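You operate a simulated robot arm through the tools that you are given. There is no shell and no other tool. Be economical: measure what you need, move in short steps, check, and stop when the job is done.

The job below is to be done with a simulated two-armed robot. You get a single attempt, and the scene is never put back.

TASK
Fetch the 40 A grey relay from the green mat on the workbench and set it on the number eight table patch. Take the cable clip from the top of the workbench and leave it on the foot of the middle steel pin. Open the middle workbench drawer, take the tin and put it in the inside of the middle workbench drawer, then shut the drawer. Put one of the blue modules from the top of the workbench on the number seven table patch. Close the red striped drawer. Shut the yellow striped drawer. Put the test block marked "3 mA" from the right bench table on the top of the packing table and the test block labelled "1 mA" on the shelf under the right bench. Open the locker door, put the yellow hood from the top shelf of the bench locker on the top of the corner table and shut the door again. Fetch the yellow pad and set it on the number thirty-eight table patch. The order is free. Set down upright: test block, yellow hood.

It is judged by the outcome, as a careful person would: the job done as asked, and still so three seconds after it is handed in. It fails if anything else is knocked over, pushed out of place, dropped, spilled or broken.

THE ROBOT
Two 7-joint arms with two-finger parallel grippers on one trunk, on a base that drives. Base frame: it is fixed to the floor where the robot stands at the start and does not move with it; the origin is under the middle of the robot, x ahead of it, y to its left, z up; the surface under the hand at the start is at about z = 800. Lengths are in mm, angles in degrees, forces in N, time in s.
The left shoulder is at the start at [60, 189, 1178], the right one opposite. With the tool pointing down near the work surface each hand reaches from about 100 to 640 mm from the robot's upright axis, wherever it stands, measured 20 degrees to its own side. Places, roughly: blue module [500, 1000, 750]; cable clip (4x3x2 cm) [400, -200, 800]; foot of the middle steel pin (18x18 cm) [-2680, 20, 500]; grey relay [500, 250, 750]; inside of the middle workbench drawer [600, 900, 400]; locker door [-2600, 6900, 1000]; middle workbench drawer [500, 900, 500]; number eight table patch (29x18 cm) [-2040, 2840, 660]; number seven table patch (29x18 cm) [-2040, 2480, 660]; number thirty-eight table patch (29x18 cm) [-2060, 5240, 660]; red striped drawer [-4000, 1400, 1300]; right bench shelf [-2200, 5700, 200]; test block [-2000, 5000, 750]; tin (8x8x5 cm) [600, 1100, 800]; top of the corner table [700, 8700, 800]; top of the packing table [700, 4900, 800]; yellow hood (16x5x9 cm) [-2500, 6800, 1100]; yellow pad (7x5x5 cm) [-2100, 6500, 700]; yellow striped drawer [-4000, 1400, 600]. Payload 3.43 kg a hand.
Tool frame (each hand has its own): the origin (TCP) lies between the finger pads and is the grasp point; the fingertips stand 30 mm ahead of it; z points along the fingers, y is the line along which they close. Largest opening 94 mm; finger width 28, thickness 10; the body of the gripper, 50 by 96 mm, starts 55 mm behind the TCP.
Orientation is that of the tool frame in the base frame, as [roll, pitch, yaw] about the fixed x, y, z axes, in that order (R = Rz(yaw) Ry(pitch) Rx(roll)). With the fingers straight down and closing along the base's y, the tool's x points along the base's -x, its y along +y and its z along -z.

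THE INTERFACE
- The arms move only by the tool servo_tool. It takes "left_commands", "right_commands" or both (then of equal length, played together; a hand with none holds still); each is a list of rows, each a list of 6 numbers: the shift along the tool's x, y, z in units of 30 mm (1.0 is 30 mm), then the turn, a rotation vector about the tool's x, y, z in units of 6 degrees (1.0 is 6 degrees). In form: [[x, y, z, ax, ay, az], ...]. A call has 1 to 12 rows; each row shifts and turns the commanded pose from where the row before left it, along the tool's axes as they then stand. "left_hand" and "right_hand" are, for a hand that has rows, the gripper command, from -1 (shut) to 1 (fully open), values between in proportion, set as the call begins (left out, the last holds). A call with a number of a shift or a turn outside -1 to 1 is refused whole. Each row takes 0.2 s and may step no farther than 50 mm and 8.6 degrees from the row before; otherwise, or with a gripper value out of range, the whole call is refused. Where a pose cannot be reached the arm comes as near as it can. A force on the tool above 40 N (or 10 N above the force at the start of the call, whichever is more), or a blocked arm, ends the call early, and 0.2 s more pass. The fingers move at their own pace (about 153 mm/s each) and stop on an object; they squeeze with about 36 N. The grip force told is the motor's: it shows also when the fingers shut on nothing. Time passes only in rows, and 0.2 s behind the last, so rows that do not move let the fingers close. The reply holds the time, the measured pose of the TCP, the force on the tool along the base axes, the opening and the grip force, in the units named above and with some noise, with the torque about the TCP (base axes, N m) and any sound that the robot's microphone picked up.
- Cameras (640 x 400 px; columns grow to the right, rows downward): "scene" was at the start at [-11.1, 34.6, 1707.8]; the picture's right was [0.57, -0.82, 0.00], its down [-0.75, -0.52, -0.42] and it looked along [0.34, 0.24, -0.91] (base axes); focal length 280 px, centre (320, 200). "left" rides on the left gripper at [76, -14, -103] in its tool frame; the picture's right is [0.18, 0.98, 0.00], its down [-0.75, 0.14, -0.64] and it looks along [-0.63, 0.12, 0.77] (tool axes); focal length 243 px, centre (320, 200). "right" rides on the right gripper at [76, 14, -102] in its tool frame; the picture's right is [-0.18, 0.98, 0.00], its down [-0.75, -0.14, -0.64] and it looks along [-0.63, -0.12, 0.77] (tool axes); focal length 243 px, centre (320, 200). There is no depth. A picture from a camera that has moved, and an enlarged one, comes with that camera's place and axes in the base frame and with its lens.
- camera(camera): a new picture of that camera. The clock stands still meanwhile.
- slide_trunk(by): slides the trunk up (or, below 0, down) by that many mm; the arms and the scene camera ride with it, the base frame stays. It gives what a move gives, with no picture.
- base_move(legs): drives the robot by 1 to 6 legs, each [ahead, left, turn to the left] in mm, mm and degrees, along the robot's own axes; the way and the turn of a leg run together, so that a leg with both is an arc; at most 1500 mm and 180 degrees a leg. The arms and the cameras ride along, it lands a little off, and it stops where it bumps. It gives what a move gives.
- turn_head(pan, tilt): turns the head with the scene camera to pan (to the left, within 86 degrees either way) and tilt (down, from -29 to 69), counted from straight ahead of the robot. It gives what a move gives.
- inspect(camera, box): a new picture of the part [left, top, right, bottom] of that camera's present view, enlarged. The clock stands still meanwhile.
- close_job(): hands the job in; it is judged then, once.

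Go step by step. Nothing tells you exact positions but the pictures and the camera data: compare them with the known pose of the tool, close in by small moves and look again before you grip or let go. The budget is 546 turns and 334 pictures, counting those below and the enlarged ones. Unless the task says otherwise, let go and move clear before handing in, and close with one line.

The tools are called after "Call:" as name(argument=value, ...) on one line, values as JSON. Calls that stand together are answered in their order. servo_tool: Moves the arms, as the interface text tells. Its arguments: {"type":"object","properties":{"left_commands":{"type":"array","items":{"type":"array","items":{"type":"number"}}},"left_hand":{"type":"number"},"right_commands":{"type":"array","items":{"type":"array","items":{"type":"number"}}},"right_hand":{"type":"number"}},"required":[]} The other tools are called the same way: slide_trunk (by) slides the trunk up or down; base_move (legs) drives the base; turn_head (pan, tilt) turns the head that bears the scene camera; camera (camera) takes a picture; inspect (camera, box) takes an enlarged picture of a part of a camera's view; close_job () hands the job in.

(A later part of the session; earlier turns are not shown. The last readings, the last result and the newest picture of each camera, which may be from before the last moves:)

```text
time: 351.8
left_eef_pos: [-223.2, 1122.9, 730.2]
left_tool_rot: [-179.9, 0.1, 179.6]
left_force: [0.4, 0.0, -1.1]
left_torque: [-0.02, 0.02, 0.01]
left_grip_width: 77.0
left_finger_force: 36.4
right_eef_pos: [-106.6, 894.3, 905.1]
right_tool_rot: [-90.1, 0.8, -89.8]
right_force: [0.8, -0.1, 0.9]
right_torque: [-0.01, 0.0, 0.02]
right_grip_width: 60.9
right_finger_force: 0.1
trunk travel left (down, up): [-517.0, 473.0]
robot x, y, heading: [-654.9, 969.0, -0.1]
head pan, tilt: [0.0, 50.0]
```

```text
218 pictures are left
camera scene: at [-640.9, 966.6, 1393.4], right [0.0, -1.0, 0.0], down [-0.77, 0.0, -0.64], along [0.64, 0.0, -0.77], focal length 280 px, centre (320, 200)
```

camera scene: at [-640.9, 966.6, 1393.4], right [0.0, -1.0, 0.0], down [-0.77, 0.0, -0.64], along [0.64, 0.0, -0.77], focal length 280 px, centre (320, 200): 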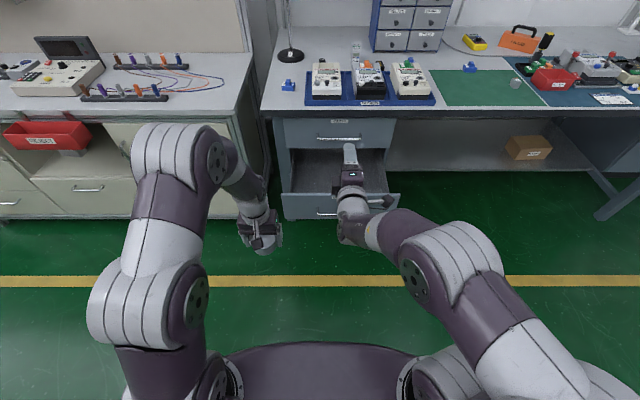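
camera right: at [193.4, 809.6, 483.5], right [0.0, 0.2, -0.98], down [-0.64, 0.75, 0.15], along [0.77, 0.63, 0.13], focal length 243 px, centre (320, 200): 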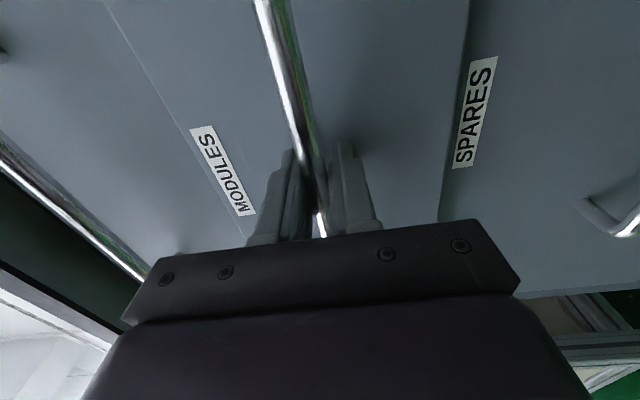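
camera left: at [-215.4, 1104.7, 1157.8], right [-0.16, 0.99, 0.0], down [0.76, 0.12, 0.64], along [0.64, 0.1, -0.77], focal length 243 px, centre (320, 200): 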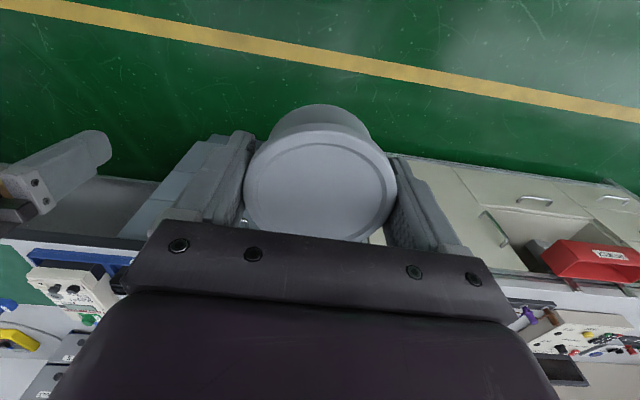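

The drawer interior is visible. I'll drive so the left hand with the tin comes over it.

Call:
base_move(legs=[[0, -110, 0], [310, 0, 0]])

Call:
servo_tool(left_commands=[[-0.8, 0, 0, 0, 0, 0], [-0.8, 0, 0, 0, 0, 0]])

Call:
camera(camera="left")

Call:
camera(camera="scene")

```text
time: 354.7
left_eef_pos: [92.9, 1008.7, 730.3]
left_tool_rot: [180.0, 0.1, 179.5]
left_force: [-0.1, 1.4, -1.4]
left_torque: [-0.01, 0.05, 0.01]
left_grip_width: 77.0
left_finger_force: 35.8
right_eef_pos: [208.4, 779.2, 904.1]
right_tool_rot: [-90.2, 0.8, -90.0]
right_force: [0.4, 0.5, 0.1]
right_torque: [-0.01, -0.03, 0.0]
right_grip_width: 61.2
right_finger_force: 0.1
trunk travel left (down, up): [-517.0, 473.0]
robot x, y, heading: [-347.2, 850.9, -0.2]
head pan, tilt: [0.0, 50.0]
```

```text
time: 355.3
left_eef_pos: [142.2, 1008.8, 728.6]
left_tool_rot: [179.9, 0.1, 179.4]
left_force: [-0.6, -0.3, -1.3]
left_torque: [-0.01, -0.01, -0.03]
left_grip_width: 77.0
left_finger_force: 35.5
right_eef_pos: [206.6, 779.7, 903.5]
right_tool_rot: [-90.2, 0.8, -89.9]
right_force: [-1.0, 0.9, -0.5]
right_torque: [0.03, 0.0, 0.02]
right_grip_width: 61.3
right_finger_force: 0.0
trunk travel left (down, up): [-517.0, 473.0]
robot x, y, heading: [-342.5, 853.9, -0.5]
head pan, tilt: [0.0, 50.0]
```

```text
217 pictures are left
camera left: at [65.8, 995.9, 831.9], right [-0.17, 0.98, 0.0], down [0.75, 0.13, 0.64], along [0.63, 0.11, -0.77], focal length 243 px, centre (320, 200)
```

left: 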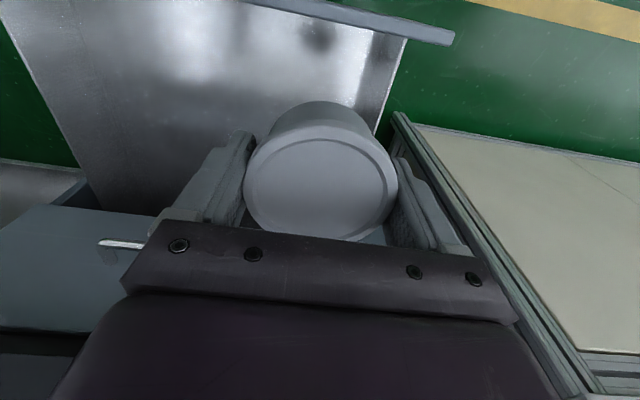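

```text
216 pictures are left
camera scene: at [-326.8, 854.2, 1393.3], right [0.0, -1.0, 0.0], down [-0.77, 0.0, -0.64], along [0.64, 0.0, -0.77], focal length 280 px, centre (320, 200)
```

scene: 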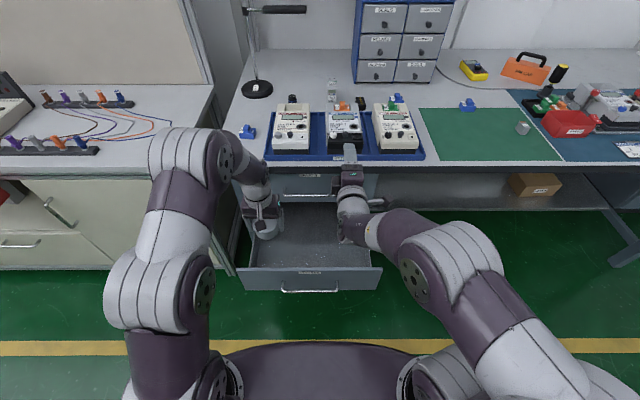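

Call:
servo_tool(left_commands=[[-0.53, -0.77, 0, 0, 0, 0], [-0.53, -0.77, 0, 0, 0, 0], [-0.53, -0.77, 0, 0, 0, 0], [0, 0, 0.8, 0, 0, 0], [0, 0, 0.8, 0, 0, 0], [0, 0, 0.8, 0, 0, 0], [0, 0, 0.8, 0, 0, 0], [0, 0, 0.8, 0, 0, 0]])

Call:
camera(camera="left")

Call:
camera(camera="scene")

```text
time: 357.1
left_eef_pos: [187.6, 938.1, 610.5]
left_tool_rot: [-180.0, 0.1, 179.5]
left_force: [0.1, 1.5, -1.4]
left_torque: [-0.01, 0.0, -0.02]
left_grip_width: 77.1
left_finger_force: 35.6
right_eef_pos: [207.1, 778.7, 903.2]
right_tool_rot: [-90.1, 0.8, -90.0]
right_force: [0.0, 0.0, -0.7]
right_torque: [0.0, -0.02, 0.0]
right_grip_width: 61.0
right_finger_force: 0.1
trunk travel left (down, up): [-517.0, 473.0]
robot x, y, heading: [-343.0, 855.5, -0.2]
head pan, tilt: [0.0, 50.0]
```

```text
215 pictures are left
camera left: at [110.1, 925.2, 712.8], right [-0.17, 0.98, 0.0], down [0.75, 0.13, 0.64], along [0.63, 0.11, -0.77], focal length 243 px, centre (320, 200)
```

left: 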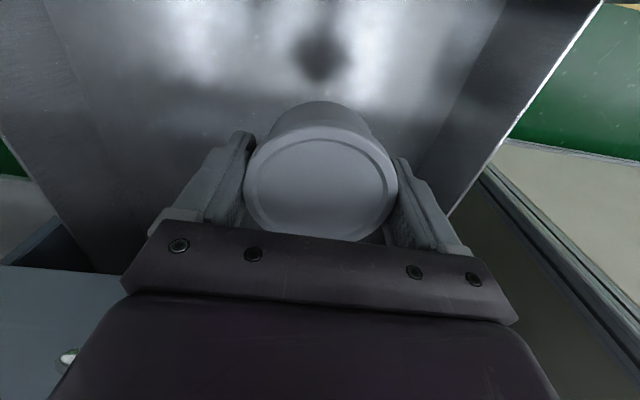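

```text
214 pictures are left
camera scene: at [-326.7, 854.1, 1393.4], right [0.0, -1.0, 0.0], down [-0.77, 0.0, -0.64], along [0.64, 0.0, -0.77], focal length 280 px, centre (320, 200)
```

scene: 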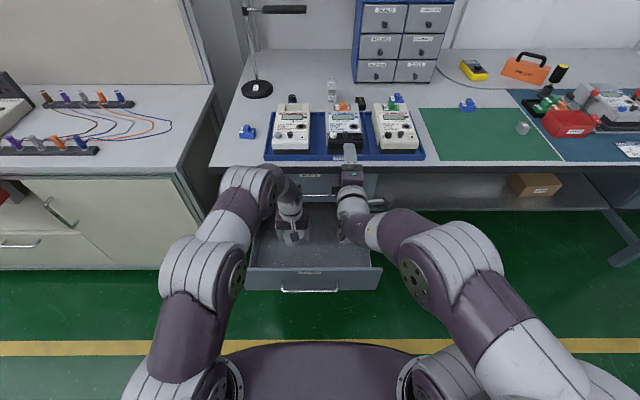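

Call:
servo_tool(left_commands=[[0, 0, 0.8, 0, 0, 0], [0, 0, 0.8, 0, 0, 0], [0, 0, 0.7, 0, 0, 0]])

Call:
camera(camera="left")

```text
time: 357.9
left_eef_pos: [187.2, 940.5, 543.3]
left_tool_rot: [-180.0, 0.0, 179.5]
left_force: [0.2, -0.2, -0.7]
left_torque: [-0.03, -0.05, 0.02]
left_grip_width: 76.9
left_finger_force: 36.0
right_eef_pos: [207.2, 778.6, 904.5]
right_tool_rot: [-90.2, 0.7, -90.0]
right_force: [0.1, 0.7, -0.4]
right_torque: [0.03, 0.02, -0.04]
right_grip_width: 60.9
right_finger_force: 0.1
trunk travel left (down, up): [-517.0, 473.0]
robot x, y, heading: [-343.6, 856.4, -0.4]
head pan, tilt: [0.0, 50.0]
```

```text
213 pictures are left
camera left: at [110.6, 927.5, 644.7], right [-0.17, 0.98, 0.0], down [0.75, 0.13, 0.64], along [0.63, 0.11, -0.77], focal length 243 px, centre (320, 200)
```

left: 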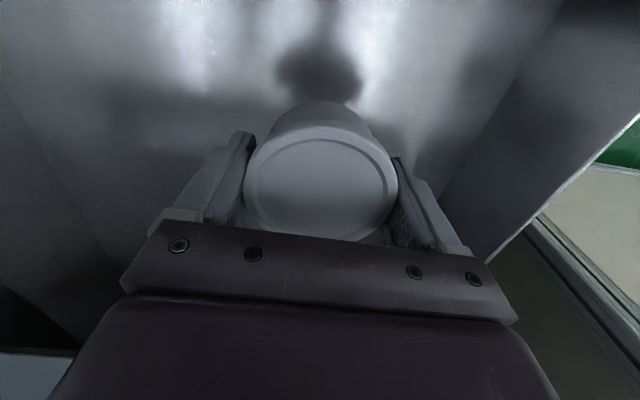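

Call:
servo_tool(left_commands=[[0, 0, 0.5, 0, 0, 0], [0, 0, 0.4, 0, 0, 0]])

Call:
servo_tool(left_commands=[[0, 0, 0.25, 0, 0, 0]])

Call:
servo_tool(left_commands=[[0, 0, 0.25, 0, 0, 0]])

Call:
camera(camera="left")

```text
time: 358.5
left_eef_pos: [188.7, 939.1, 513.9]
left_tool_rot: [180.0, 0.2, 179.3]
left_force: [-0.2, 0.0, -1.1]
left_torque: [-0.01, 0.0, 0.01]
left_grip_width: 77.1
left_finger_force: 35.6
right_eef_pos: [206.3, 778.7, 903.4]
right_tool_rot: [-90.2, 0.7, -90.0]
right_force: [-0.3, -0.3, -0.8]
right_torque: [0.01, -0.04, -0.01]
right_grip_width: 61.1
right_finger_force: 0.1
trunk travel left (down, up): [-517.0, 473.0]
robot x, y, heading: [-344.6, 852.3, -0.2]
head pan, tilt: [0.0, 50.0]
```

```text
time: 358.9
left_eef_pos: [188.8, 938.5, 507.2]
left_tool_rot: [-180.0, 0.1, 179.6]
left_force: [0.2, -0.1, -1.4]
left_torque: [-0.01, 0.0, 0.0]
left_grip_width: 76.9
left_finger_force: 36.4
right_eef_pos: [206.9, 779.8, 904.0]
right_tool_rot: [-90.2, 0.8, -90.0]
right_force: [0.8, 1.5, -0.1]
right_torque: [-0.01, 0.0, 0.02]
right_grip_width: 61.0
right_finger_force: 0.0
trunk travel left (down, up): [-517.0, 473.0]
robot x, y, heading: [-344.3, 855.9, -0.1]
head pan, tilt: [0.0, 50.0]
```

```text
time: 359.3
left_eef_pos: [189.3, 940.9, 500.4]
left_tool_rot: [-180.0, 0.1, 179.5]
left_force: [0.5, 0.2, -0.6]
left_torque: [0.0, -0.01, 0.02]
left_grip_width: 77.3
left_finger_force: 36.6
right_eef_pos: [207.8, 779.5, 904.5]
right_tool_rot: [-90.2, 0.8, -90.0]
right_force: [0.3, 0.6, -0.5]
right_torque: [-0.02, 0.02, -0.01]
right_grip_width: 61.2
right_finger_force: 0.0
trunk travel left (down, up): [-517.0, 473.0]
robot x, y, heading: [-345.3, 855.0, 0.0]
head pan, tilt: [0.0, 50.0]
```

```text
212 pictures are left
camera left: at [111.6, 925.9, 601.6], right [-0.17, 0.98, 0.0], down [0.75, 0.13, 0.64], along [0.63, 0.11, -0.77], focal length 243 px, centre (320, 200)
```

left: 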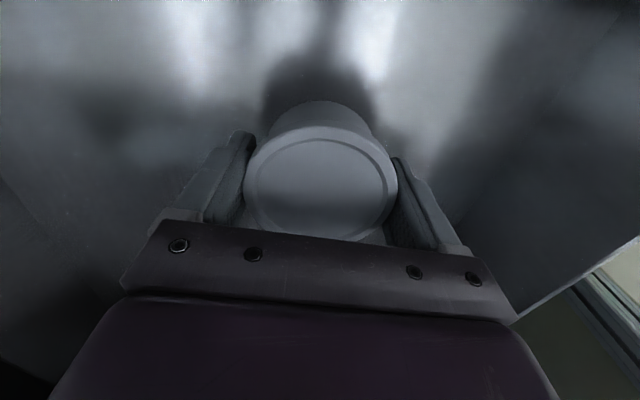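

Call:
servo_tool(left_commands=[[0, 0, 0.25, 0, 0, 0]])

Call:
servo_tool(left_commands=[[0, 0, 0.2, 0, 0, 0]])

Call:
servo_tool(left_commands=[[0, 0, 0.2, 0, 0, 0]])

Call:
servo_tool(left_commands=[[0, 0, 0.2, 0, 0, 0]])

```text
time: 359.7
left_eef_pos: [187.0, 939.1, 492.6]
left_tool_rot: [180.0, 0.2, 179.5]
left_force: [-0.4, 0.3, -0.8]
left_torque: [0.01, -0.02, 0.0]
left_grip_width: 77.0
left_finger_force: 35.7
right_eef_pos: [207.2, 779.5, 903.8]
right_tool_rot: [-90.2, 0.8, -90.0]
right_force: [0.7, 0.2, 0.4]
right_torque: [-0.01, 0.02, -0.01]
right_grip_width: 61.2
right_finger_force: 0.0
trunk travel left (down, up): [-517.0, 473.0]
robot x, y, heading: [-342.7, 854.0, -0.2]
head pan, tilt: [0.0, 50.0]
```

```text
time: 360.1
left_eef_pos: [187.6, 938.7, 486.3]
left_tool_rot: [179.9, 0.1, 179.5]
left_force: [0.1, -0.6, -1.3]
left_torque: [-0.03, 0.03, 0.02]
left_grip_width: 76.8
left_finger_force: 35.4
right_eef_pos: [207.6, 779.6, 905.3]
right_tool_rot: [-90.1, 0.7, -90.0]
right_force: [0.3, -0.2, -0.8]
right_torque: [0.01, 0.01, -0.01]
right_grip_width: 61.2
right_finger_force: 0.1
trunk travel left (down, up): [-517.0, 473.0]
robot x, y, heading: [-343.9, 852.9, -0.2]
head pan, tilt: [0.0, 50.0]
```

```text
time: 360.5
left_eef_pos: [187.3, 940.2, 480.6]
left_tool_rot: [-180.0, 0.1, 179.5]
left_force: [0.2, -0.5, -1.5]
left_torque: [-0.04, 0.01, -0.01]
left_grip_width: 76.7
left_finger_force: 35.6
right_eef_pos: [206.7, 779.4, 903.3]
right_tool_rot: [-90.1, 0.7, -90.1]
right_force: [-0.4, -0.3, -0.3]
right_torque: [-0.05, 0.02, -0.02]
right_grip_width: 61.2
right_finger_force: 0.1
trunk travel left (down, up): [-517.0, 473.0]
robot x, y, heading: [-343.3, 847.7, -0.0]
head pan, tilt: [0.0, 50.0]
```

```text
time: 360.9
left_eef_pos: [187.6, 939.4, 472.6]
left_tool_rot: [179.9, 0.1, 179.5]
left_force: [-0.4, 0.4, -0.9]
left_torque: [-0.02, -0.01, -0.03]
left_grip_width: 76.8
left_finger_force: 36.2
right_eef_pos: [207.9, 779.9, 904.6]
right_tool_rot: [-90.1, 0.7, -90.0]
right_force: [0.7, 0.3, 1.3]
right_torque: [-0.03, 0.02, -0.01]
right_grip_width: 61.1
right_finger_force: 0.1
trunk travel left (down, up): [-517.0, 473.0]
robot x, y, heading: [-346.8, 853.6, -0.1]
head pan, tilt: [0.0, 50.0]
```

Call:
servo_tool(left_commands=[[0, 0, 0.2, 0, 0, 0]])

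Call:
servo_tool(left_commands=[[0, 0, 0.2, 0, 0, 0]])

Call:
servo_tool(left_commands=[[0, 0, 0.2, 0, 0, 0]])

Call:
camera(camera="left")

```text
time: 361.3
left_eef_pos: [186.6, 939.0, 469.1]
left_tool_rot: [180.0, 0.2, 179.5]
left_force: [-0.4, -1.0, -0.6]
left_torque: [-0.02, 0.01, 0.0]
left_grip_width: 77.2
left_finger_force: 35.9
right_eef_pos: [207.1, 779.1, 904.3]
right_tool_rot: [-90.2, 0.8, -90.0]
right_force: [0.9, 0.3, 0.2]
right_torque: [0.0, 0.0, -0.03]
right_grip_width: 61.2
right_finger_force: 0.0
trunk travel left (down, up): [-517.0, 473.0]
robot x, y, heading: [-347.0, 853.9, 0.0]
head pan, tilt: [0.0, 50.0]
```

```text
time: 361.7
left_eef_pos: [188.8, 939.4, 467.9]
left_tool_rot: [-179.8, 0.7, 179.5]
left_force: [1.3, 4.6, 33.4]
left_torque: [0.11, 0.44, -0.02]
left_grip_width: 76.9
left_finger_force: 36.2
right_eef_pos: [205.0, 779.6, 906.3]
right_tool_rot: [-90.0, 0.8, -90.0]
right_force: [-0.2, -0.3, -1.0]
right_torque: [0.01, 0.01, -0.02]
right_grip_width: 60.9
right_finger_force: 0.1
trunk travel left (down, up): [-517.0, 473.0]
robot x, y, heading: [-346.1, 854.2, -0.3]
head pan, tilt: [0.0, 50.0]
```

```text
time: 362.0
left_eef_pos: [193.2, 939.2, 467.8]
left_tool_rot: [-179.8, 1.0, 179.6]
left_force: [-0.1, 2.5, 22.5]
left_torque: [0.1, 0.51, -0.02]
left_grip_width: 77.1
left_finger_force: 35.8
right_eef_pos: [206.4, 778.9, 903.7]
right_tool_rot: [-90.1, 0.8, -90.1]
right_force: [0.0, 0.2, -0.2]
right_torque: [-0.04, -0.03, 0.0]
right_grip_width: 61.1
right_finger_force: 0.0
trunk travel left (down, up): [-517.0, 473.0]
robot x, y, heading: [-345.0, 854.2, -0.1]
head pan, tilt: [0.0, 50.0]
stopped in row 1 (left hand): the force on the tool passed its limit at 47 N (the readings are from after the stop); the commanded pose is now the measured one
```

```text
211 pictures are left
camera left: at [114.5, 925.9, 569.1], right [-0.18, 0.98, -0.01], down [0.74, 0.14, 0.65], along [0.64, 0.11, -0.76], focal length 243 px, centre (320, 200)
```

left: 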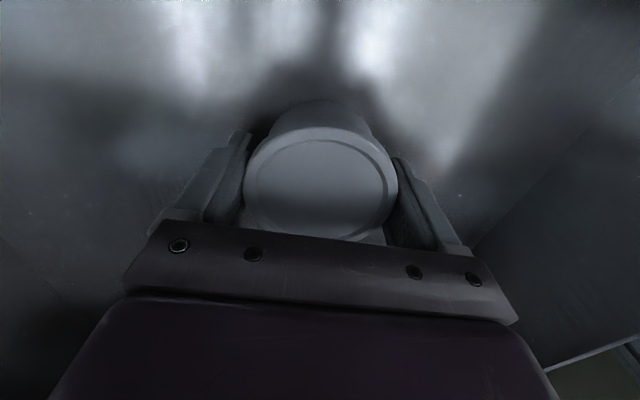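

Contact with the drawer floor. I'll release and rise.

Call:
servo_tool(left_commands=[[0, 0, -0.05, 0, 0, 0], [0, 0, 0, 0, 0, 0], [0, 0, 0, 0, 0, 0], [0, 0, -0.5, 0, 0, 0], [0, 0, -1, 0, 0, 0], [0, 0, -1, 0, 0, 0], [0, 0, -1, 0, 0, 0], [0, 0, -1, 0, 0, 0], [0, 0, -1, 0, 0, 0], [0, 0, -1, 0, 0, 0]], left_hand=1)

Call:
camera(camera="left")

```text
time: 364.2
left_eef_pos: [189.8, 938.2, 660.9]
left_tool_rot: [-179.9, 0.4, 179.6]
left_force: [-0.6, 0.8, 0.3]
left_torque: [0.01, -0.02, 0.0]
left_grip_width: 93.8
left_finger_force: 0.1
right_eef_pos: [206.5, 779.7, 904.8]
right_tool_rot: [-90.0, 0.8, -90.1]
right_force: [-0.1, -0.5, -0.4]
right_torque: [0.0, 0.0, -0.02]
right_grip_width: 61.0
right_finger_force: 0.1
trunk travel left (down, up): [-517.0, 473.0]
robot x, y, heading: [-342.6, 854.0, -0.4]
head pan, tilt: [0.0, 50.0]
```

```text
210 pictures are left
camera left: at [112.5, 925.4, 763.0], right [-0.18, 0.98, 0.0], down [0.75, 0.14, 0.65], along [0.64, 0.11, -0.76], focal length 243 px, centre (320, 200)
```

left: 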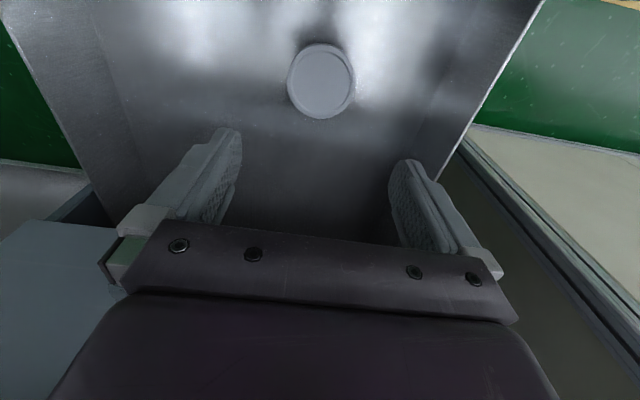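

The tin sits in the drawer. I'll raise and retract the left hand, back off, lower the trunk and prepare the right fist at the panel above the handle.

Call:
servo_tool(left_commands=[[0, 0, -1, 0, 0, 0], [0, 0, -1, 0, 0, 0], [0.8, 0, -0.5, 0, 0, 0], [0.8, 0, -0.5, 0, 0, 0], [0.8, 0, 0, 0, 0, 0], [0.8, 0, 0, 0, 0, 0]])

Call:
base_move(legs=[[-330, 0, 0.3]])

Call:
slide_trunk(by=-363)

Call:
servo_tool(right_commands=[[0, 0, 0, 0, 0, 0], [0, 0, 0, 0, 0, 0], [0, 0, 0, 0, 0, 0]], right_hand=-1)

Call:
base_move(legs=[[0, 25, 0]])

Call:
camera(camera="right")

Call:
camera(camera="scene")

```text
time: 365.6
left_eef_pos: [90.4, 942.0, 749.7]
left_tool_rot: [-179.8, 0.6, 179.6]
left_force: [-0.6, 0.1, 0.8]
left_torque: [0.05, -0.02, -0.01]
left_grip_width: 93.8
left_finger_force: 0.0
right_eef_pos: [206.2, 779.2, 904.7]
right_tool_rot: [-90.1, 0.9, -90.0]
right_force: [0.1, -1.1, -0.1]
right_torque: [0.0, 0.02, 0.02]
right_grip_width: 60.8
right_finger_force: 0.0
trunk travel left (down, up): [-517.0, 473.0]
robot x, y, heading: [-346.1, 853.5, -0.2]
head pan, tilt: [0.0, 50.0]
```

```text
time: 367.8
left_eef_pos: [-239.6, 945.5, 749.1]
left_tool_rot: [-179.9, 0.6, -179.8]
left_force: [-0.7, -0.3, -0.9]
left_torque: [-0.01, 0.01, -0.01]
left_grip_width: 94.1
left_finger_force: 0.1
right_eef_pos: [-122.7, 785.5, 906.4]
right_tool_rot: [-90.1, 0.7, -89.2]
right_force: [0.2, 0.2, -0.9]
right_torque: [0.02, -0.01, 0.0]
right_grip_width: 61.1
right_finger_force: 0.0
trunk travel left (down, up): [-517.0, 473.0]
robot x, y, heading: [-673.5, 850.7, 0.4]
head pan, tilt: [0.0, 50.0]
```

```text
time: 371.3
left_eef_pos: [-239.3, 946.4, 386.3]
left_tool_rot: [-179.9, 0.6, -179.7]
left_force: [-0.2, -0.8, -0.1]
left_torque: [0.0, -0.03, 0.04]
left_grip_width: 94.2
left_finger_force: 0.0
right_eef_pos: [-121.0, 785.4, 541.0]
right_tool_rot: [-90.1, 0.8, -89.3]
right_force: [-0.6, 0.1, -0.7]
right_torque: [0.01, -0.01, 0.0]
right_grip_width: 61.2
right_finger_force: 0.1
trunk travel left (down, up): [-154.0, 836.0]
robot x, y, heading: [-672.2, 852.9, 0.3]
head pan, tilt: [0.0, 50.0]
```

```text
time: 372.1
left_eef_pos: [-238.7, 945.9, 387.0]
left_tool_rot: [-179.8, 0.6, -179.8]
left_force: [-0.2, 0.0, -0.6]
left_torque: [-0.01, 0.03, 0.0]
left_grip_width: 93.8
left_finger_force: 0.2
right_eef_pos: [-121.5, 785.9, 542.8]
right_tool_rot: [-90.1, 0.8, -89.3]
right_force: [-0.5, -0.3, 0.0]
right_torque: [0.01, 0.03, -0.01]
right_grip_width: 0.2
right_finger_force: 32.8
trunk travel left (down, up): [-154.0, 836.0]
robot x, y, heading: [-670.1, 857.2, 0.3]
head pan, tilt: [0.0, 50.0]
```

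```text
time: 372.9
left_eef_pos: [-239.4, 970.6, 387.3]
left_tool_rot: [-179.9, 0.6, -179.8]
left_force: [0.3, 0.0, -0.2]
left_torque: [0.05, -0.02, 0.05]
left_grip_width: 93.9
left_finger_force: 0.0
right_eef_pos: [-121.7, 810.5, 541.5]
right_tool_rot: [-90.3, 0.8, -89.3]
right_force: [-1.0, -0.5, 0.0]
right_torque: [0.0, -0.01, -0.03]
right_grip_width: 0.1
right_finger_force: 32.9
trunk travel left (down, up): [-154.0, 836.0]
robot x, y, heading: [-675.5, 877.4, 0.4]
head pan, tilt: [0.0, 50.0]
```

```text
209 pictures are left
camera right: at [-224.1, 734.0, 525.4], right [0.0, 0.2, -0.98], down [-0.65, 0.74, 0.15], along [0.76, 0.64, 0.12], focal length 243 px, centre (320, 200)
```

right: 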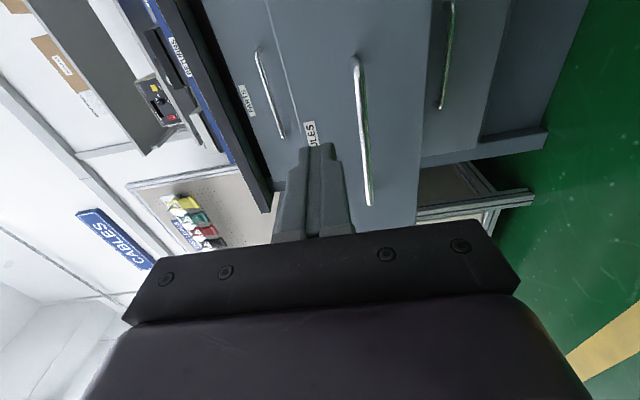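

```text
208 pictures are left
camera scene: at [-656.4, 878.0, 1030.3], right [0.01, -1.0, 0.0], down [-0.77, -0.01, -0.64], along [0.64, 0.01, -0.77], focal length 280 px, centre (320, 200)
```

scene: 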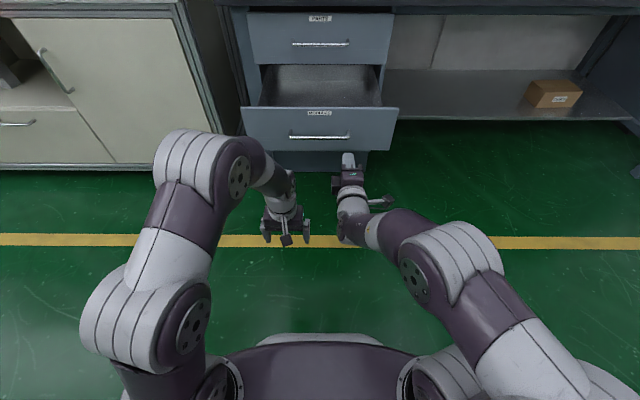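

The fist is level with the panel, above the handle. I'll push by driving forward.

Call:
base_move(legs=[[160, 0, -0.4]])

Call:
base_move(legs=[[130, 0, 0]])

Call:
camera(camera="scene")

```text
time: 374.3
left_eef_pos: [-74.3, 969.7, 386.2]
left_tool_rot: [-179.8, 0.7, 179.8]
left_force: [0.1, 0.2, 0.0]
left_torque: [0.0, -0.02, 0.0]
left_grip_width: 94.0
left_finger_force: 0.0
right_eef_pos: [41.6, 807.8, 540.8]
right_tool_rot: [-90.1, 0.9, -89.7]
right_force: [0.5, -0.9, 0.1]
right_torque: [-0.06, 0.0, 0.0]
right_grip_width: 0.0
right_finger_force: 33.1
trunk travel left (down, up): [-154.0, 836.0]
robot x, y, heading: [-509.9, 878.3, 0.3]
head pan, tilt: [0.0, 50.0]
```

```text
time: 375.6
left_eef_pos: [54.5, 969.8, 387.1]
left_tool_rot: [-179.9, 0.5, 179.9]
left_force: [-0.4, -0.1, -0.1]
left_torque: [0.03, -0.02, -0.01]
left_grip_width: 93.9
left_finger_force: 0.0
right_eef_pos: [171.7, 807.5, 541.6]
right_tool_rot: [-90.2, 0.8, -89.7]
right_force: [0.4, -0.2, 0.1]
right_torque: [0.04, 0.01, 0.04]
right_grip_width: 0.1
right_finger_force: 32.9
trunk travel left (down, up): [-154.0, 836.0]
robot x, y, heading: [-378.3, 877.4, 0.3]
head pan, tilt: [0.0, 50.0]
```

```text
207 pictures are left
camera scene: at [-362.7, 879.4, 1030.3], right [0.0, -1.0, 0.0], down [-0.77, 0.0, -0.64], along [0.64, 0.0, -0.77], focal length 280 px, centre (320, 200)
```

scene: 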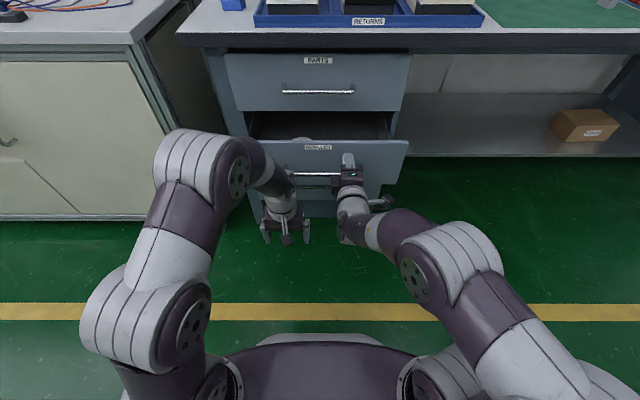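

Call:
base_move(legs=[[120, 0, 0]])

Call:
servo_tool(right_commands=[[0, 0, 0.2, 0, 0, 0], [0, 0, 0.2, 0, 0, 0], [0, 0, 0.2, 0, 0, 0], [0, 0, 0.2, 0, 0, 0], [0, 0, 0.2, 0, 0, 0], [0, 0, 0.2, 0, 0, 0], [0, 0, 0.2, 0, 0, 0]])

Call:
camera(camera="scene")

```text
time: 376.8
left_eef_pos: [171.5, 969.6, 387.1]
left_tool_rot: [180.0, 0.6, 179.8]
left_force: [0.7, 1.1, -0.2]
left_torque: [0.01, 0.0, 0.0]
left_grip_width: 94.1
left_finger_force: 0.0
right_eef_pos: [287.8, 808.6, 541.0]
right_tool_rot: [-90.2, 0.8, -89.7]
right_force: [-0.4, -0.2, 0.1]
right_torque: [0.03, 0.04, 0.01]
right_grip_width: 0.0
right_finger_force: 33.0
trunk travel left (down, up): [-154.0, 836.0]
robot x, y, heading: [-261.3, 882.3, 0.1]
head pan, tilt: [0.0, 50.0]
```

```text
time: 378.1
left_eef_pos: [170.2, 968.2, 387.8]
left_tool_rot: [-180.0, 0.7, 179.7]
left_force: [-0.3, -0.5, -0.5]
left_torque: [-0.04, -0.01, 0.01]
left_grip_width: 94.2
left_finger_force: 0.1
right_eef_pos: [314.2, 808.7, 541.7]
right_tool_rot: [-90.2, 0.7, -89.6]
right_force: [-29.8, -1.6, 10.3]
right_torque: [-0.11, -0.27, -0.44]
right_grip_width: 0.1
right_finger_force: 33.4
trunk travel left (down, up): [-154.0, 836.0]
robot x, y, heading: [-263.4, 878.1, 0.2]
head pan, tilt: [0.0, 50.0]
stopped in row 6 (right hand): the force on the tool passed its limit at 56 N (the readings are from after the stop); the commanded pose is now the measured one
```

```text
206 pictures are left
camera scene: at [-250.1, 879.7, 1030.6], right [0.0, -1.0, 0.0], down [-0.76, 0.0, -0.65], along [0.65, 0.0, -0.76], focal length 280 px, centre (320, 200)
```

scene: 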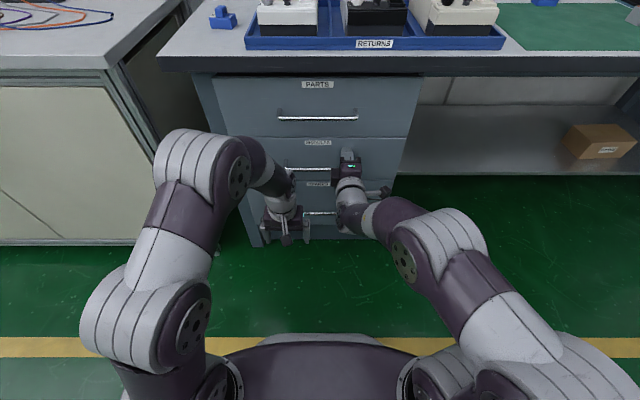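

The middle drawer is shut. I'll back off, raise the trunk and approach the blue module at about (453, 1099) with the left hand.

Call:
base_move(legs=[[-150, 0, 0]])

Call:
slide_trunk(by=400)

Call:
slide_trunk(by=290)

Call:
base_move(legs=[[0, 90, 0], [340, 0, 0]])

Call:
camera(camera="left")

Call:
camera(camera="scene")

```text
time: 379.5
left_eef_pos: [20.9, 970.4, 385.3]
left_tool_rot: [-180.0, 0.6, 179.8]
left_force: [0.6, -0.4, 0.3]
left_torque: [-0.01, 0.04, 0.03]
left_grip_width: 94.0
left_finger_force: 0.0
right_eef_pos: [167.8, 808.6, 537.3]
right_tool_rot: [-90.5, 0.7, -89.6]
right_force: [0.5, -0.5, 0.4]
right_torque: [-0.02, 0.02, 0.02]
right_grip_width: 0.0
right_finger_force: 33.2
trunk travel left (down, up): [-154.0, 836.0]
robot x, y, heading: [-411.8, 880.5, -0.0]
head pan, tilt: [0.0, 50.0]
```

```text
time: 383.3
left_eef_pos: [22.3, 969.9, 785.7]
left_tool_rot: [-180.0, 0.6, 179.8]
left_force: [-1.1, -0.6, -0.4]
left_torque: [0.0, 0.0, 0.02]
left_grip_width: 94.4
left_finger_force: 0.0
right_eef_pos: [166.7, 809.4, 938.0]
right_tool_rot: [-90.4, 0.6, -89.6]
right_force: [-0.7, -0.6, -0.3]
right_torque: [-0.02, -0.03, -0.05]
right_grip_width: 0.0
right_finger_force: 33.2
trunk travel left (down, up): [-554.0, 436.0]
robot x, y, heading: [-414.7, 876.4, 0.3]
head pan, tilt: [0.0, 50.0]
```

```text
time: 386.2
left_eef_pos: [22.5, 969.5, 1074.8]
left_tool_rot: [-179.9, 0.6, 179.7]
left_force: [-0.6, -0.3, -0.1]
left_torque: [0.04, 0.0, 0.0]
left_grip_width: 94.0
left_finger_force: 0.1
right_eef_pos: [167.7, 809.2, 1227.9]
right_tool_rot: [-90.3, 0.7, -89.6]
right_force: [0.3, -0.5, 0.4]
right_torque: [0.01, 0.02, 0.02]
right_grip_width: 0.0
right_finger_force: 33.1
trunk travel left (down, up): [-844.0, 146.0]
robot x, y, heading: [-409.5, 878.1, -0.1]
head pan, tilt: [0.0, 50.0]
```

```text
time: 389.2
left_eef_pos: [365.4, 1064.0, 1076.0]
left_tool_rot: [-179.9, 0.6, -180.0]
left_force: [-0.1, 0.0, -0.9]
left_torque: [-0.01, 0.0, 0.03]
left_grip_width: 94.0
left_finger_force: 0.0
right_eef_pos: [511.8, 903.7, 1229.8]
right_tool_rot: [-90.4, 0.7, -89.2]
right_force: [0.1, 0.0, 0.2]
right_torque: [0.0, 0.03, 0.0]
right_grip_width: 0.2
right_finger_force: 32.6
trunk travel left (down, up): [-844.0, 146.0]
robot x, y, heading: [-64.4, 970.0, 0.4]
head pan, tilt: [0.0, 50.0]
```

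```text
205 pictures are left
camera left: at [288.3, 1050.3, 1178.4], right [-0.19, 0.98, 0.0], down [0.75, 0.14, 0.65], along [0.64, 0.12, -0.76], focal length 243 px, centre (320, 200)
```

left: 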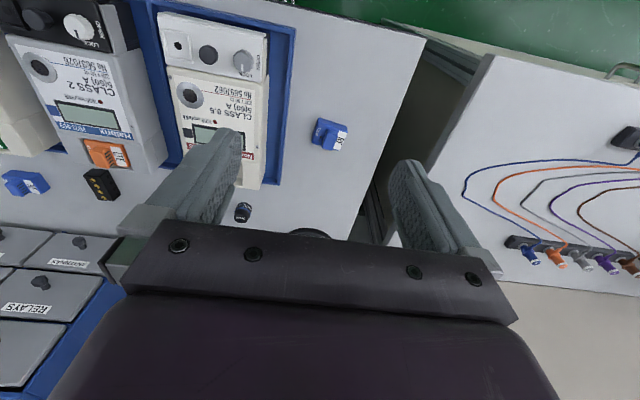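

```text
204 pictures are left
camera scene: at [-51.3, 972.1, 1720.4], right [0.01, -1.0, 0.0], down [-0.77, -0.01, -0.64], along [0.64, 0.01, -0.77], focal length 280 px, centre (320, 200)
```

scene: 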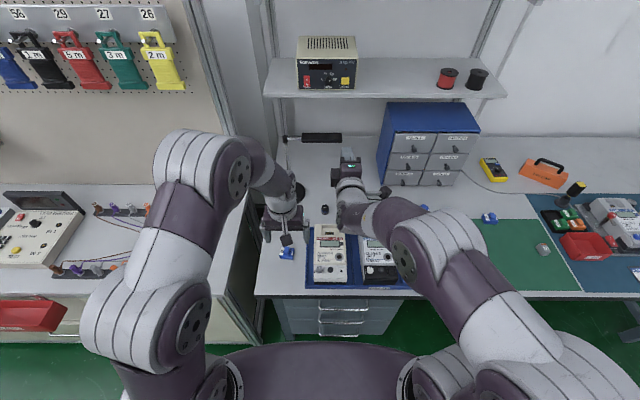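

Call:
inspect(camera="left", box=[290, 108, 370, 158])

```text
8.00 times, centred on (330, 133) of left
camera zoom: at [288.3, 1050.3, 1178.4], right [-0.19, 0.98, 0.0], down [0.75, 0.14, 0.65], along [0.64, 0.12, -0.76], focal length 1941 px, centre (240, 736)
```

zoom: 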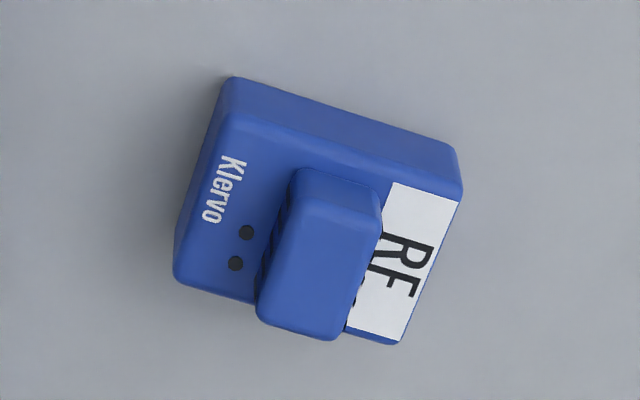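

It is a blue module (RF) at about (456, 1096), turned about 8°. I'll move above it and align.

Call:
servo_tool(left_commands=[[-0.506, 0.178, 0.95, 0, 0, 0], [-0.506, 0.178, 0.95, 0, 0, 0], [-0.506, 0.178, 0.95, 0, 0, 0], [-0.506, 0.178, 0.95, 0, 0, 0], [-0.506, 0.178, 0.95, 0, 0, 0], [-0.506, 0.178, 0.95, 0, 0, 0], [0, 0, 0, 0, 0, 0.7], [0, 0, 0, 0, 0.1, 0.7]], left_hand=0.7)

Call:
camera(camera="left")

```text
time: 391.0
left_eef_pos: [458.4, 1093.7, 904.8]
left_tool_rot: [-179.9, 0.0, 171.6]
left_force: [-0.8, 0.7, 0.2]
left_torque: [0.03, 0.02, -0.03]
left_grip_width: 80.1
left_finger_force: 0.1
right_eef_pos: [513.1, 905.2, 1227.5]
right_tool_rot: [-90.3, 0.6, -89.4]
right_force: [0.3, 0.2, -0.2]
right_torque: [0.01, 0.03, 0.04]
right_grip_width: 0.1
right_finger_force: 32.7
trunk travel left (down, up): [-844.0, 146.0]
robot x, y, heading: [-65.4, 971.7, 0.7]
head pan, tilt: [0.0, 50.0]
```

```text
202 pictures are left
camera left: at [380.4, 1091.7, 1008.1], right [-0.04, 1.0, 0.0], down [0.77, 0.03, 0.64], along [0.64, 0.02, -0.77], focal length 243 px, centre (320, 200)
```

left: 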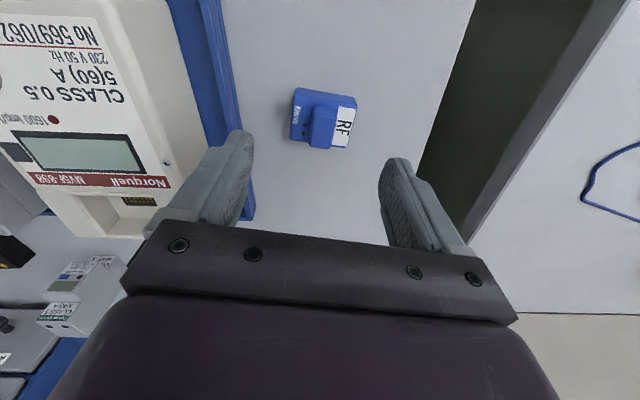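

Call:
servo_tool(left_commands=[[0.15, 0.08, 0.8, 0, 0, 0], [0, 0, 0.8, 0, 0, 0]], left_hand=0.4)

Call:
camera(camera="left")

```text
time: 391.6
left_eef_pos: [457.1, 1097.7, 858.0]
left_tool_rot: [-180.0, 0.0, 171.7]
left_force: [0.5, 0.1, 0.0]
left_torque: [0.0, 0.03, -0.01]
left_grip_width: 65.9
left_finger_force: 0.0
right_eef_pos: [514.2, 904.0, 1227.9]
right_tool_rot: [-90.5, 0.7, -89.3]
right_force: [0.2, -0.7, 0.2]
right_torque: [-0.02, 0.01, 0.03]
right_grip_width: 0.1
right_finger_force: 33.1
trunk travel left (down, up): [-844.0, 146.0]
robot x, y, heading: [-66.9, 975.2, 0.5]
head pan, tilt: [0.0, 50.0]
```

```text
201 pictures are left
camera left: at [378.5, 1094.2, 960.0], right [-0.04, 1.0, 0.0], down [0.77, 0.03, 0.64], along [0.64, 0.03, -0.77], focal length 243 px, centre (320, 200)
```

left: 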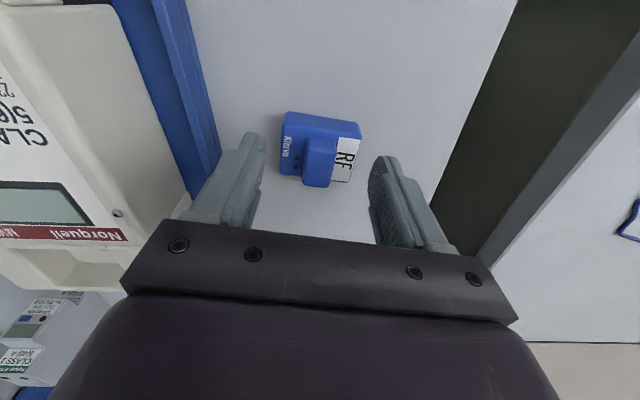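

Call:
servo_tool(left_commands=[[0.05, 0, 0.5, 0, 0, 0], [0, 0, 0.33, 0, 0, 0]])

Call:
servo_tool(left_commands=[[0, 0, 0, 0, 0, 0], [0, 0, 0, 0, 0, 0], [0, 0, 0, 0, 0, 0]], left_hand=-1)

Call:
servo_tool(left_commands=[[0, 0, -0.8, 0, 0, 0], [0, 0, -0.8, 0, 0, 0], [0, 0, -1, 0, 0, 0], [0, 0, -1, 0, 0, 0], [0.5, 0, -1, 0, 0, 0], [0.8, 0, -1, 0, 0, 0], [0.8, 0, -1, 0, 0, 0]])

Call:
camera(camera="left")

```text
time: 392.2
left_eef_pos: [454.1, 1097.8, 831.7]
left_tool_rot: [179.9, -0.1, 171.7]
left_force: [0.1, -0.2, -0.6]
left_torque: [-0.01, 0.02, 0.02]
left_grip_width: 65.8
left_finger_force: 0.1
right_eef_pos: [514.1, 903.8, 1227.6]
right_tool_rot: [-90.6, 0.7, -89.3]
right_force: [-0.1, -0.2, 0.5]
right_torque: [0.0, -0.04, 0.02]
right_grip_width: 0.0
right_finger_force: 32.9
trunk travel left (down, up): [-844.0, 146.0]
robot x, y, heading: [-70.2, 969.7, 0.7]
head pan, tilt: [0.0, 50.0]
```

```text
time: 393.0
left_eef_pos: [454.9, 1097.3, 833.4]
left_tool_rot: [179.9, 0.0, 171.6]
left_force: [-0.6, -0.3, 0.6]
left_torque: [-0.05, -0.01, -0.01]
left_grip_width: 49.0
left_finger_force: 22.3
right_eef_pos: [512.8, 905.0, 1227.6]
right_tool_rot: [-90.4, 0.6, -89.3]
right_force: [-0.4, -0.2, -0.2]
right_torque: [0.02, 0.03, -0.02]
right_grip_width: 0.0
right_finger_force: 33.1
trunk travel left (down, up): [-844.0, 146.0]
robot x, y, heading: [-64.9, 970.3, 0.6]
head pan, tilt: [0.0, 50.0]
```

```text
time: 394.6
left_eef_pos: [390.0, 1108.6, 1030.7]
left_tool_rot: [-180.0, 0.1, 171.7]
left_force: [0.0, -0.6, 0.0]
left_torque: [0.03, -0.01, -0.02]
left_grip_width: 49.0
left_finger_force: 21.8
right_eef_pos: [512.7, 903.9, 1227.7]
right_tool_rot: [-90.4, 0.6, -89.3]
right_force: [0.1, 0.0, -0.1]
right_torque: [-0.03, -0.02, -0.02]
right_grip_width: 0.0
right_finger_force: 33.4
trunk travel left (down, up): [-844.0, 146.0]
robot x, y, heading: [-69.1, 970.6, 0.5]
head pan, tilt: [0.0, 50.0]
```

```text
200 pictures are left
camera left: at [312.7, 1105.3, 1132.3], right [-0.04, 1.0, 0.0], down [0.77, 0.03, 0.64], along [0.64, 0.03, -0.77], focal length 243 px, centre (320, 200)
```

left: 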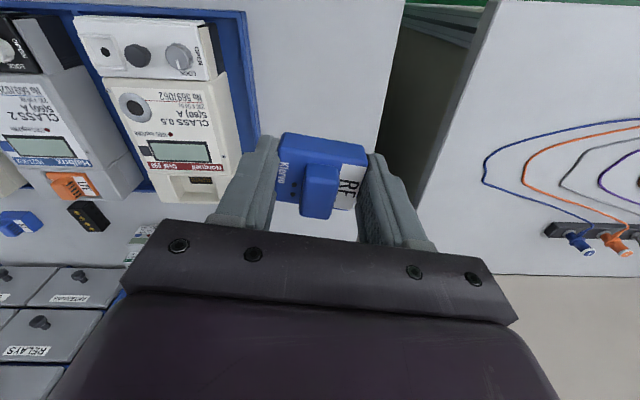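

The module is held. Driving to patch 7 now.

Call:
base_move(legs=[[-700, 0, 0], [0, 0, 179.5], [0, -1450, 0], [0, -200, 0]])

Call:
slide_trunk(by=-140)

Call:
turn_head(pan=10, tilt=35)

Call:
camera(camera="scene")

```text
time: 414.0
left_eef_pos: [-1265.2, 2505.2, 1029.8]
left_tool_rot: [-179.8, 0.1, -7.0]
left_force: [1.1, 0.1, -0.7]
left_torque: [-0.01, -0.04, 0.0]
left_grip_width: 49.1
left_finger_force: 22.0
right_eef_pos: [-1390.5, 2705.2, 1228.1]
right_tool_rot: [-90.4, 0.6, 91.8]
right_force: [0.4, -0.4, 0.5]
right_torque: [-0.03, -0.05, 0.0]
right_grip_width: 0.3
right_finger_force: 32.8
trunk travel left (down, up): [-844.0, 146.0]
robot x, y, heading: [-806.6, 2648.7, -178.6]
head pan, tilt: [0.0, 50.0]
```

```text
time: 415.7
left_eef_pos: [-1265.4, 2505.5, 888.8]
left_tool_rot: [180.0, -0.1, -7.1]
left_force: [-0.1, -0.1, -0.2]
left_torque: [-0.02, -0.02, -0.02]
left_grip_width: 49.0
left_finger_force: 22.4
right_eef_pos: [-1391.3, 2706.0, 1087.8]
right_tool_rot: [-90.5, 0.7, 91.9]
right_force: [0.7, -0.4, -0.6]
right_torque: [0.01, 0.03, 0.02]
right_grip_width: 0.2
right_finger_force: 33.1
trunk travel left (down, up): [-704.0, 286.0]
robot x, y, heading: [-806.6, 2650.9, -178.5]
head pan, tilt: [0.0, 50.0]
```

```text
time: 416.4
left_eef_pos: [-1264.9, 2504.9, 889.6]
left_tool_rot: [-180.0, -0.1, -7.0]
left_force: [-0.4, -0.2, -1.2]
left_torque: [-0.02, 0.01, 0.0]
left_grip_width: 49.0
left_finger_force: 21.9
right_eef_pos: [-1390.7, 2707.3, 1088.7]
right_tool_rot: [-90.4, 0.7, 91.8]
right_force: [0.3, 0.5, 0.2]
right_torque: [0.01, 0.02, 0.01]
right_grip_width: 0.2
right_finger_force: 33.2
trunk travel left (down, up): [-704.0, 286.0]
robot x, y, heading: [-805.9, 2653.4, -178.4]
head pan, tilt: [10.0, 35.0]
```

```text
199 pictures are left
camera scene: at [-836.3, 2635.4, 1602.0], right [-0.2, 0.98, 0.0], down [0.56, 0.12, -0.82], along [-0.8, -0.16, -0.57], focal length 280 px, centre (320, 200)
```

scene: 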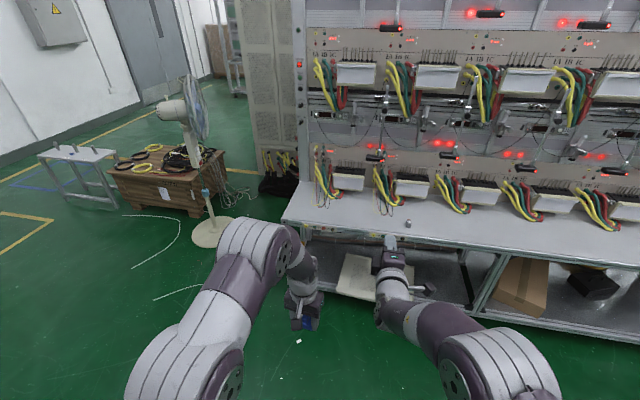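

The right hand sticks out forward at upper-rack height, so I'll fold it back to point down before approaching.

Call:
servo_tool(right_commands=[[0, 0, 0, 0, 0, 1], [0, 0, 0, 0, 0, 1], [0, 0, 0, 0, 0, 1], [0, 0, 0, 0, 0, 1], [0, 0, 0, 0, 0, 1], [0, 0, 0, 0, 0, 1], [0, 0, 0, 0, 0, 1], [0, 0, 0, 0, 0, 1]])

Call:
servo_tool(right_commands=[[0, 0, 0, 0, 0, 1], [0, 0, 0, 0, 0, 1], [0, 0, 0, 0, 0, 1], [0, 0, 0, 0, 0, 1], [0, 0, 0, 0, 0, 1], [0, 0, 0, 0, 0, 1], [0, 0, 0, 0, 0, 0.8]])

Call:
servo_tool(right_commands=[[0.522, 0, -0.176, 0, 1, 0], [0.537, 0, -0.121, 0, 1, 0], [0.547, 0, -0.064, 0, 1, 0], [0.551, 0, -0.007, 0, 1, 0], [0.548, 0, 0.051, 0, 1, 0], [0.54, 0, 0.108, 0, 1, 0], [0.525, 0, 0.164, 0, 1, 0], [0.505, 0, 0.218, 0, 1, 0]])

Call:
servo_tool(right_commands=[[0.3, 0, 0.1, 0, 1, 0], [0.3, 0, 0.1, 0, 1, 0], [0.3, 0, 0.1, 0, 1, 0], [0.3, 0, 0.1, 0, 1, 0], [0.3, 0, 0.1, 0, 1, 0], [0.3, 0, 0.1, 0, 1, 0], [0.3, 0, 0, 0, 0.8, 0]])

```text
time: 418.2
left_eef_pos: [-1264.6, 2505.6, 888.8]
left_tool_rot: [-180.0, 0.1, -7.1]
left_force: [0.1, 0.5, -0.3]
left_torque: [-0.04, 0.03, 0.01]
left_grip_width: 49.0
left_finger_force: 21.8
right_eef_pos: [-1389.5, 2706.8, 1088.6]
right_tool_rot: [-90.8, 48.9, 91.4]
right_force: [-0.2, 0.0, 0.9]
right_torque: [0.03, 0.01, -0.02]
right_grip_width: 0.1
right_finger_force: 32.4
trunk travel left (down, up): [-704.0, 286.0]
robot x, y, heading: [-808.8, 2649.8, -178.6]
head pan, tilt: [10.0, 35.0]
```

```text
time: 419.8
left_eef_pos: [-1265.2, 2505.1, 888.4]
left_tool_rot: [180.0, 0.0, -7.1]
left_force: [-0.8, 0.1, -0.5]
left_torque: [-0.02, 0.02, 0.0]
left_grip_width: 49.1
left_finger_force: 22.1
right_eef_pos: [-1390.5, 2707.5, 1089.0]
right_tool_rot: [-140.5, 89.4, 41.4]
right_force: [-0.2, -0.8, 0.6]
right_torque: [0.02, 0.0, 0.02]
right_grip_width: 0.0
right_finger_force: 33.3
trunk travel left (down, up): [-704.0, 286.0]
robot x, y, heading: [-811.4, 2651.7, -178.4]
head pan, tilt: [10.0, 35.0]
```

```text
time: 421.6
left_eef_pos: [-1265.6, 2505.6, 887.9]
left_tool_rot: [180.0, 0.1, -7.1]
left_force: [0.3, -0.3, -1.3]
left_torque: [0.01, -0.05, 0.04]
left_grip_width: 48.8
left_finger_force: 21.9
right_eef_pos: [-1346.6, 2709.1, 964.7]
right_tool_rot: [-179.4, 41.5, 2.2]
right_force: [0.7, 0.3, -1.2]
right_torque: [-0.04, -0.01, -0.03]
right_grip_width: 0.0
right_finger_force: 33.0
trunk travel left (down, up): [-704.0, 286.0]
robot x, y, heading: [-808.0, 2650.7, -178.4]
head pan, tilt: [10.0, 35.0]
```

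```text
time: 423.2
left_eef_pos: [-1265.4, 2505.9, 888.4]
left_tool_rot: [-180.0, 0.1, -7.1]
left_force: [-0.8, -0.3, -1.2]
left_torque: [0.02, 0.0, 0.0]
left_grip_width: 48.8
left_finger_force: 21.9
right_eef_pos: [-1299.8, 2710.7, 923.7]
right_tool_rot: [-179.6, 0.6, 1.9]
right_force: [-1.1, 0.1, 0.8]
right_torque: [0.02, 0.0, -0.01]
right_grip_width: 0.0
right_finger_force: 32.9
trunk travel left (down, up): [-704.0, 286.0]
robot x, y, heading: [-809.7, 2651.7, -178.4]
head pan, tilt: [10.0, 35.0]
```

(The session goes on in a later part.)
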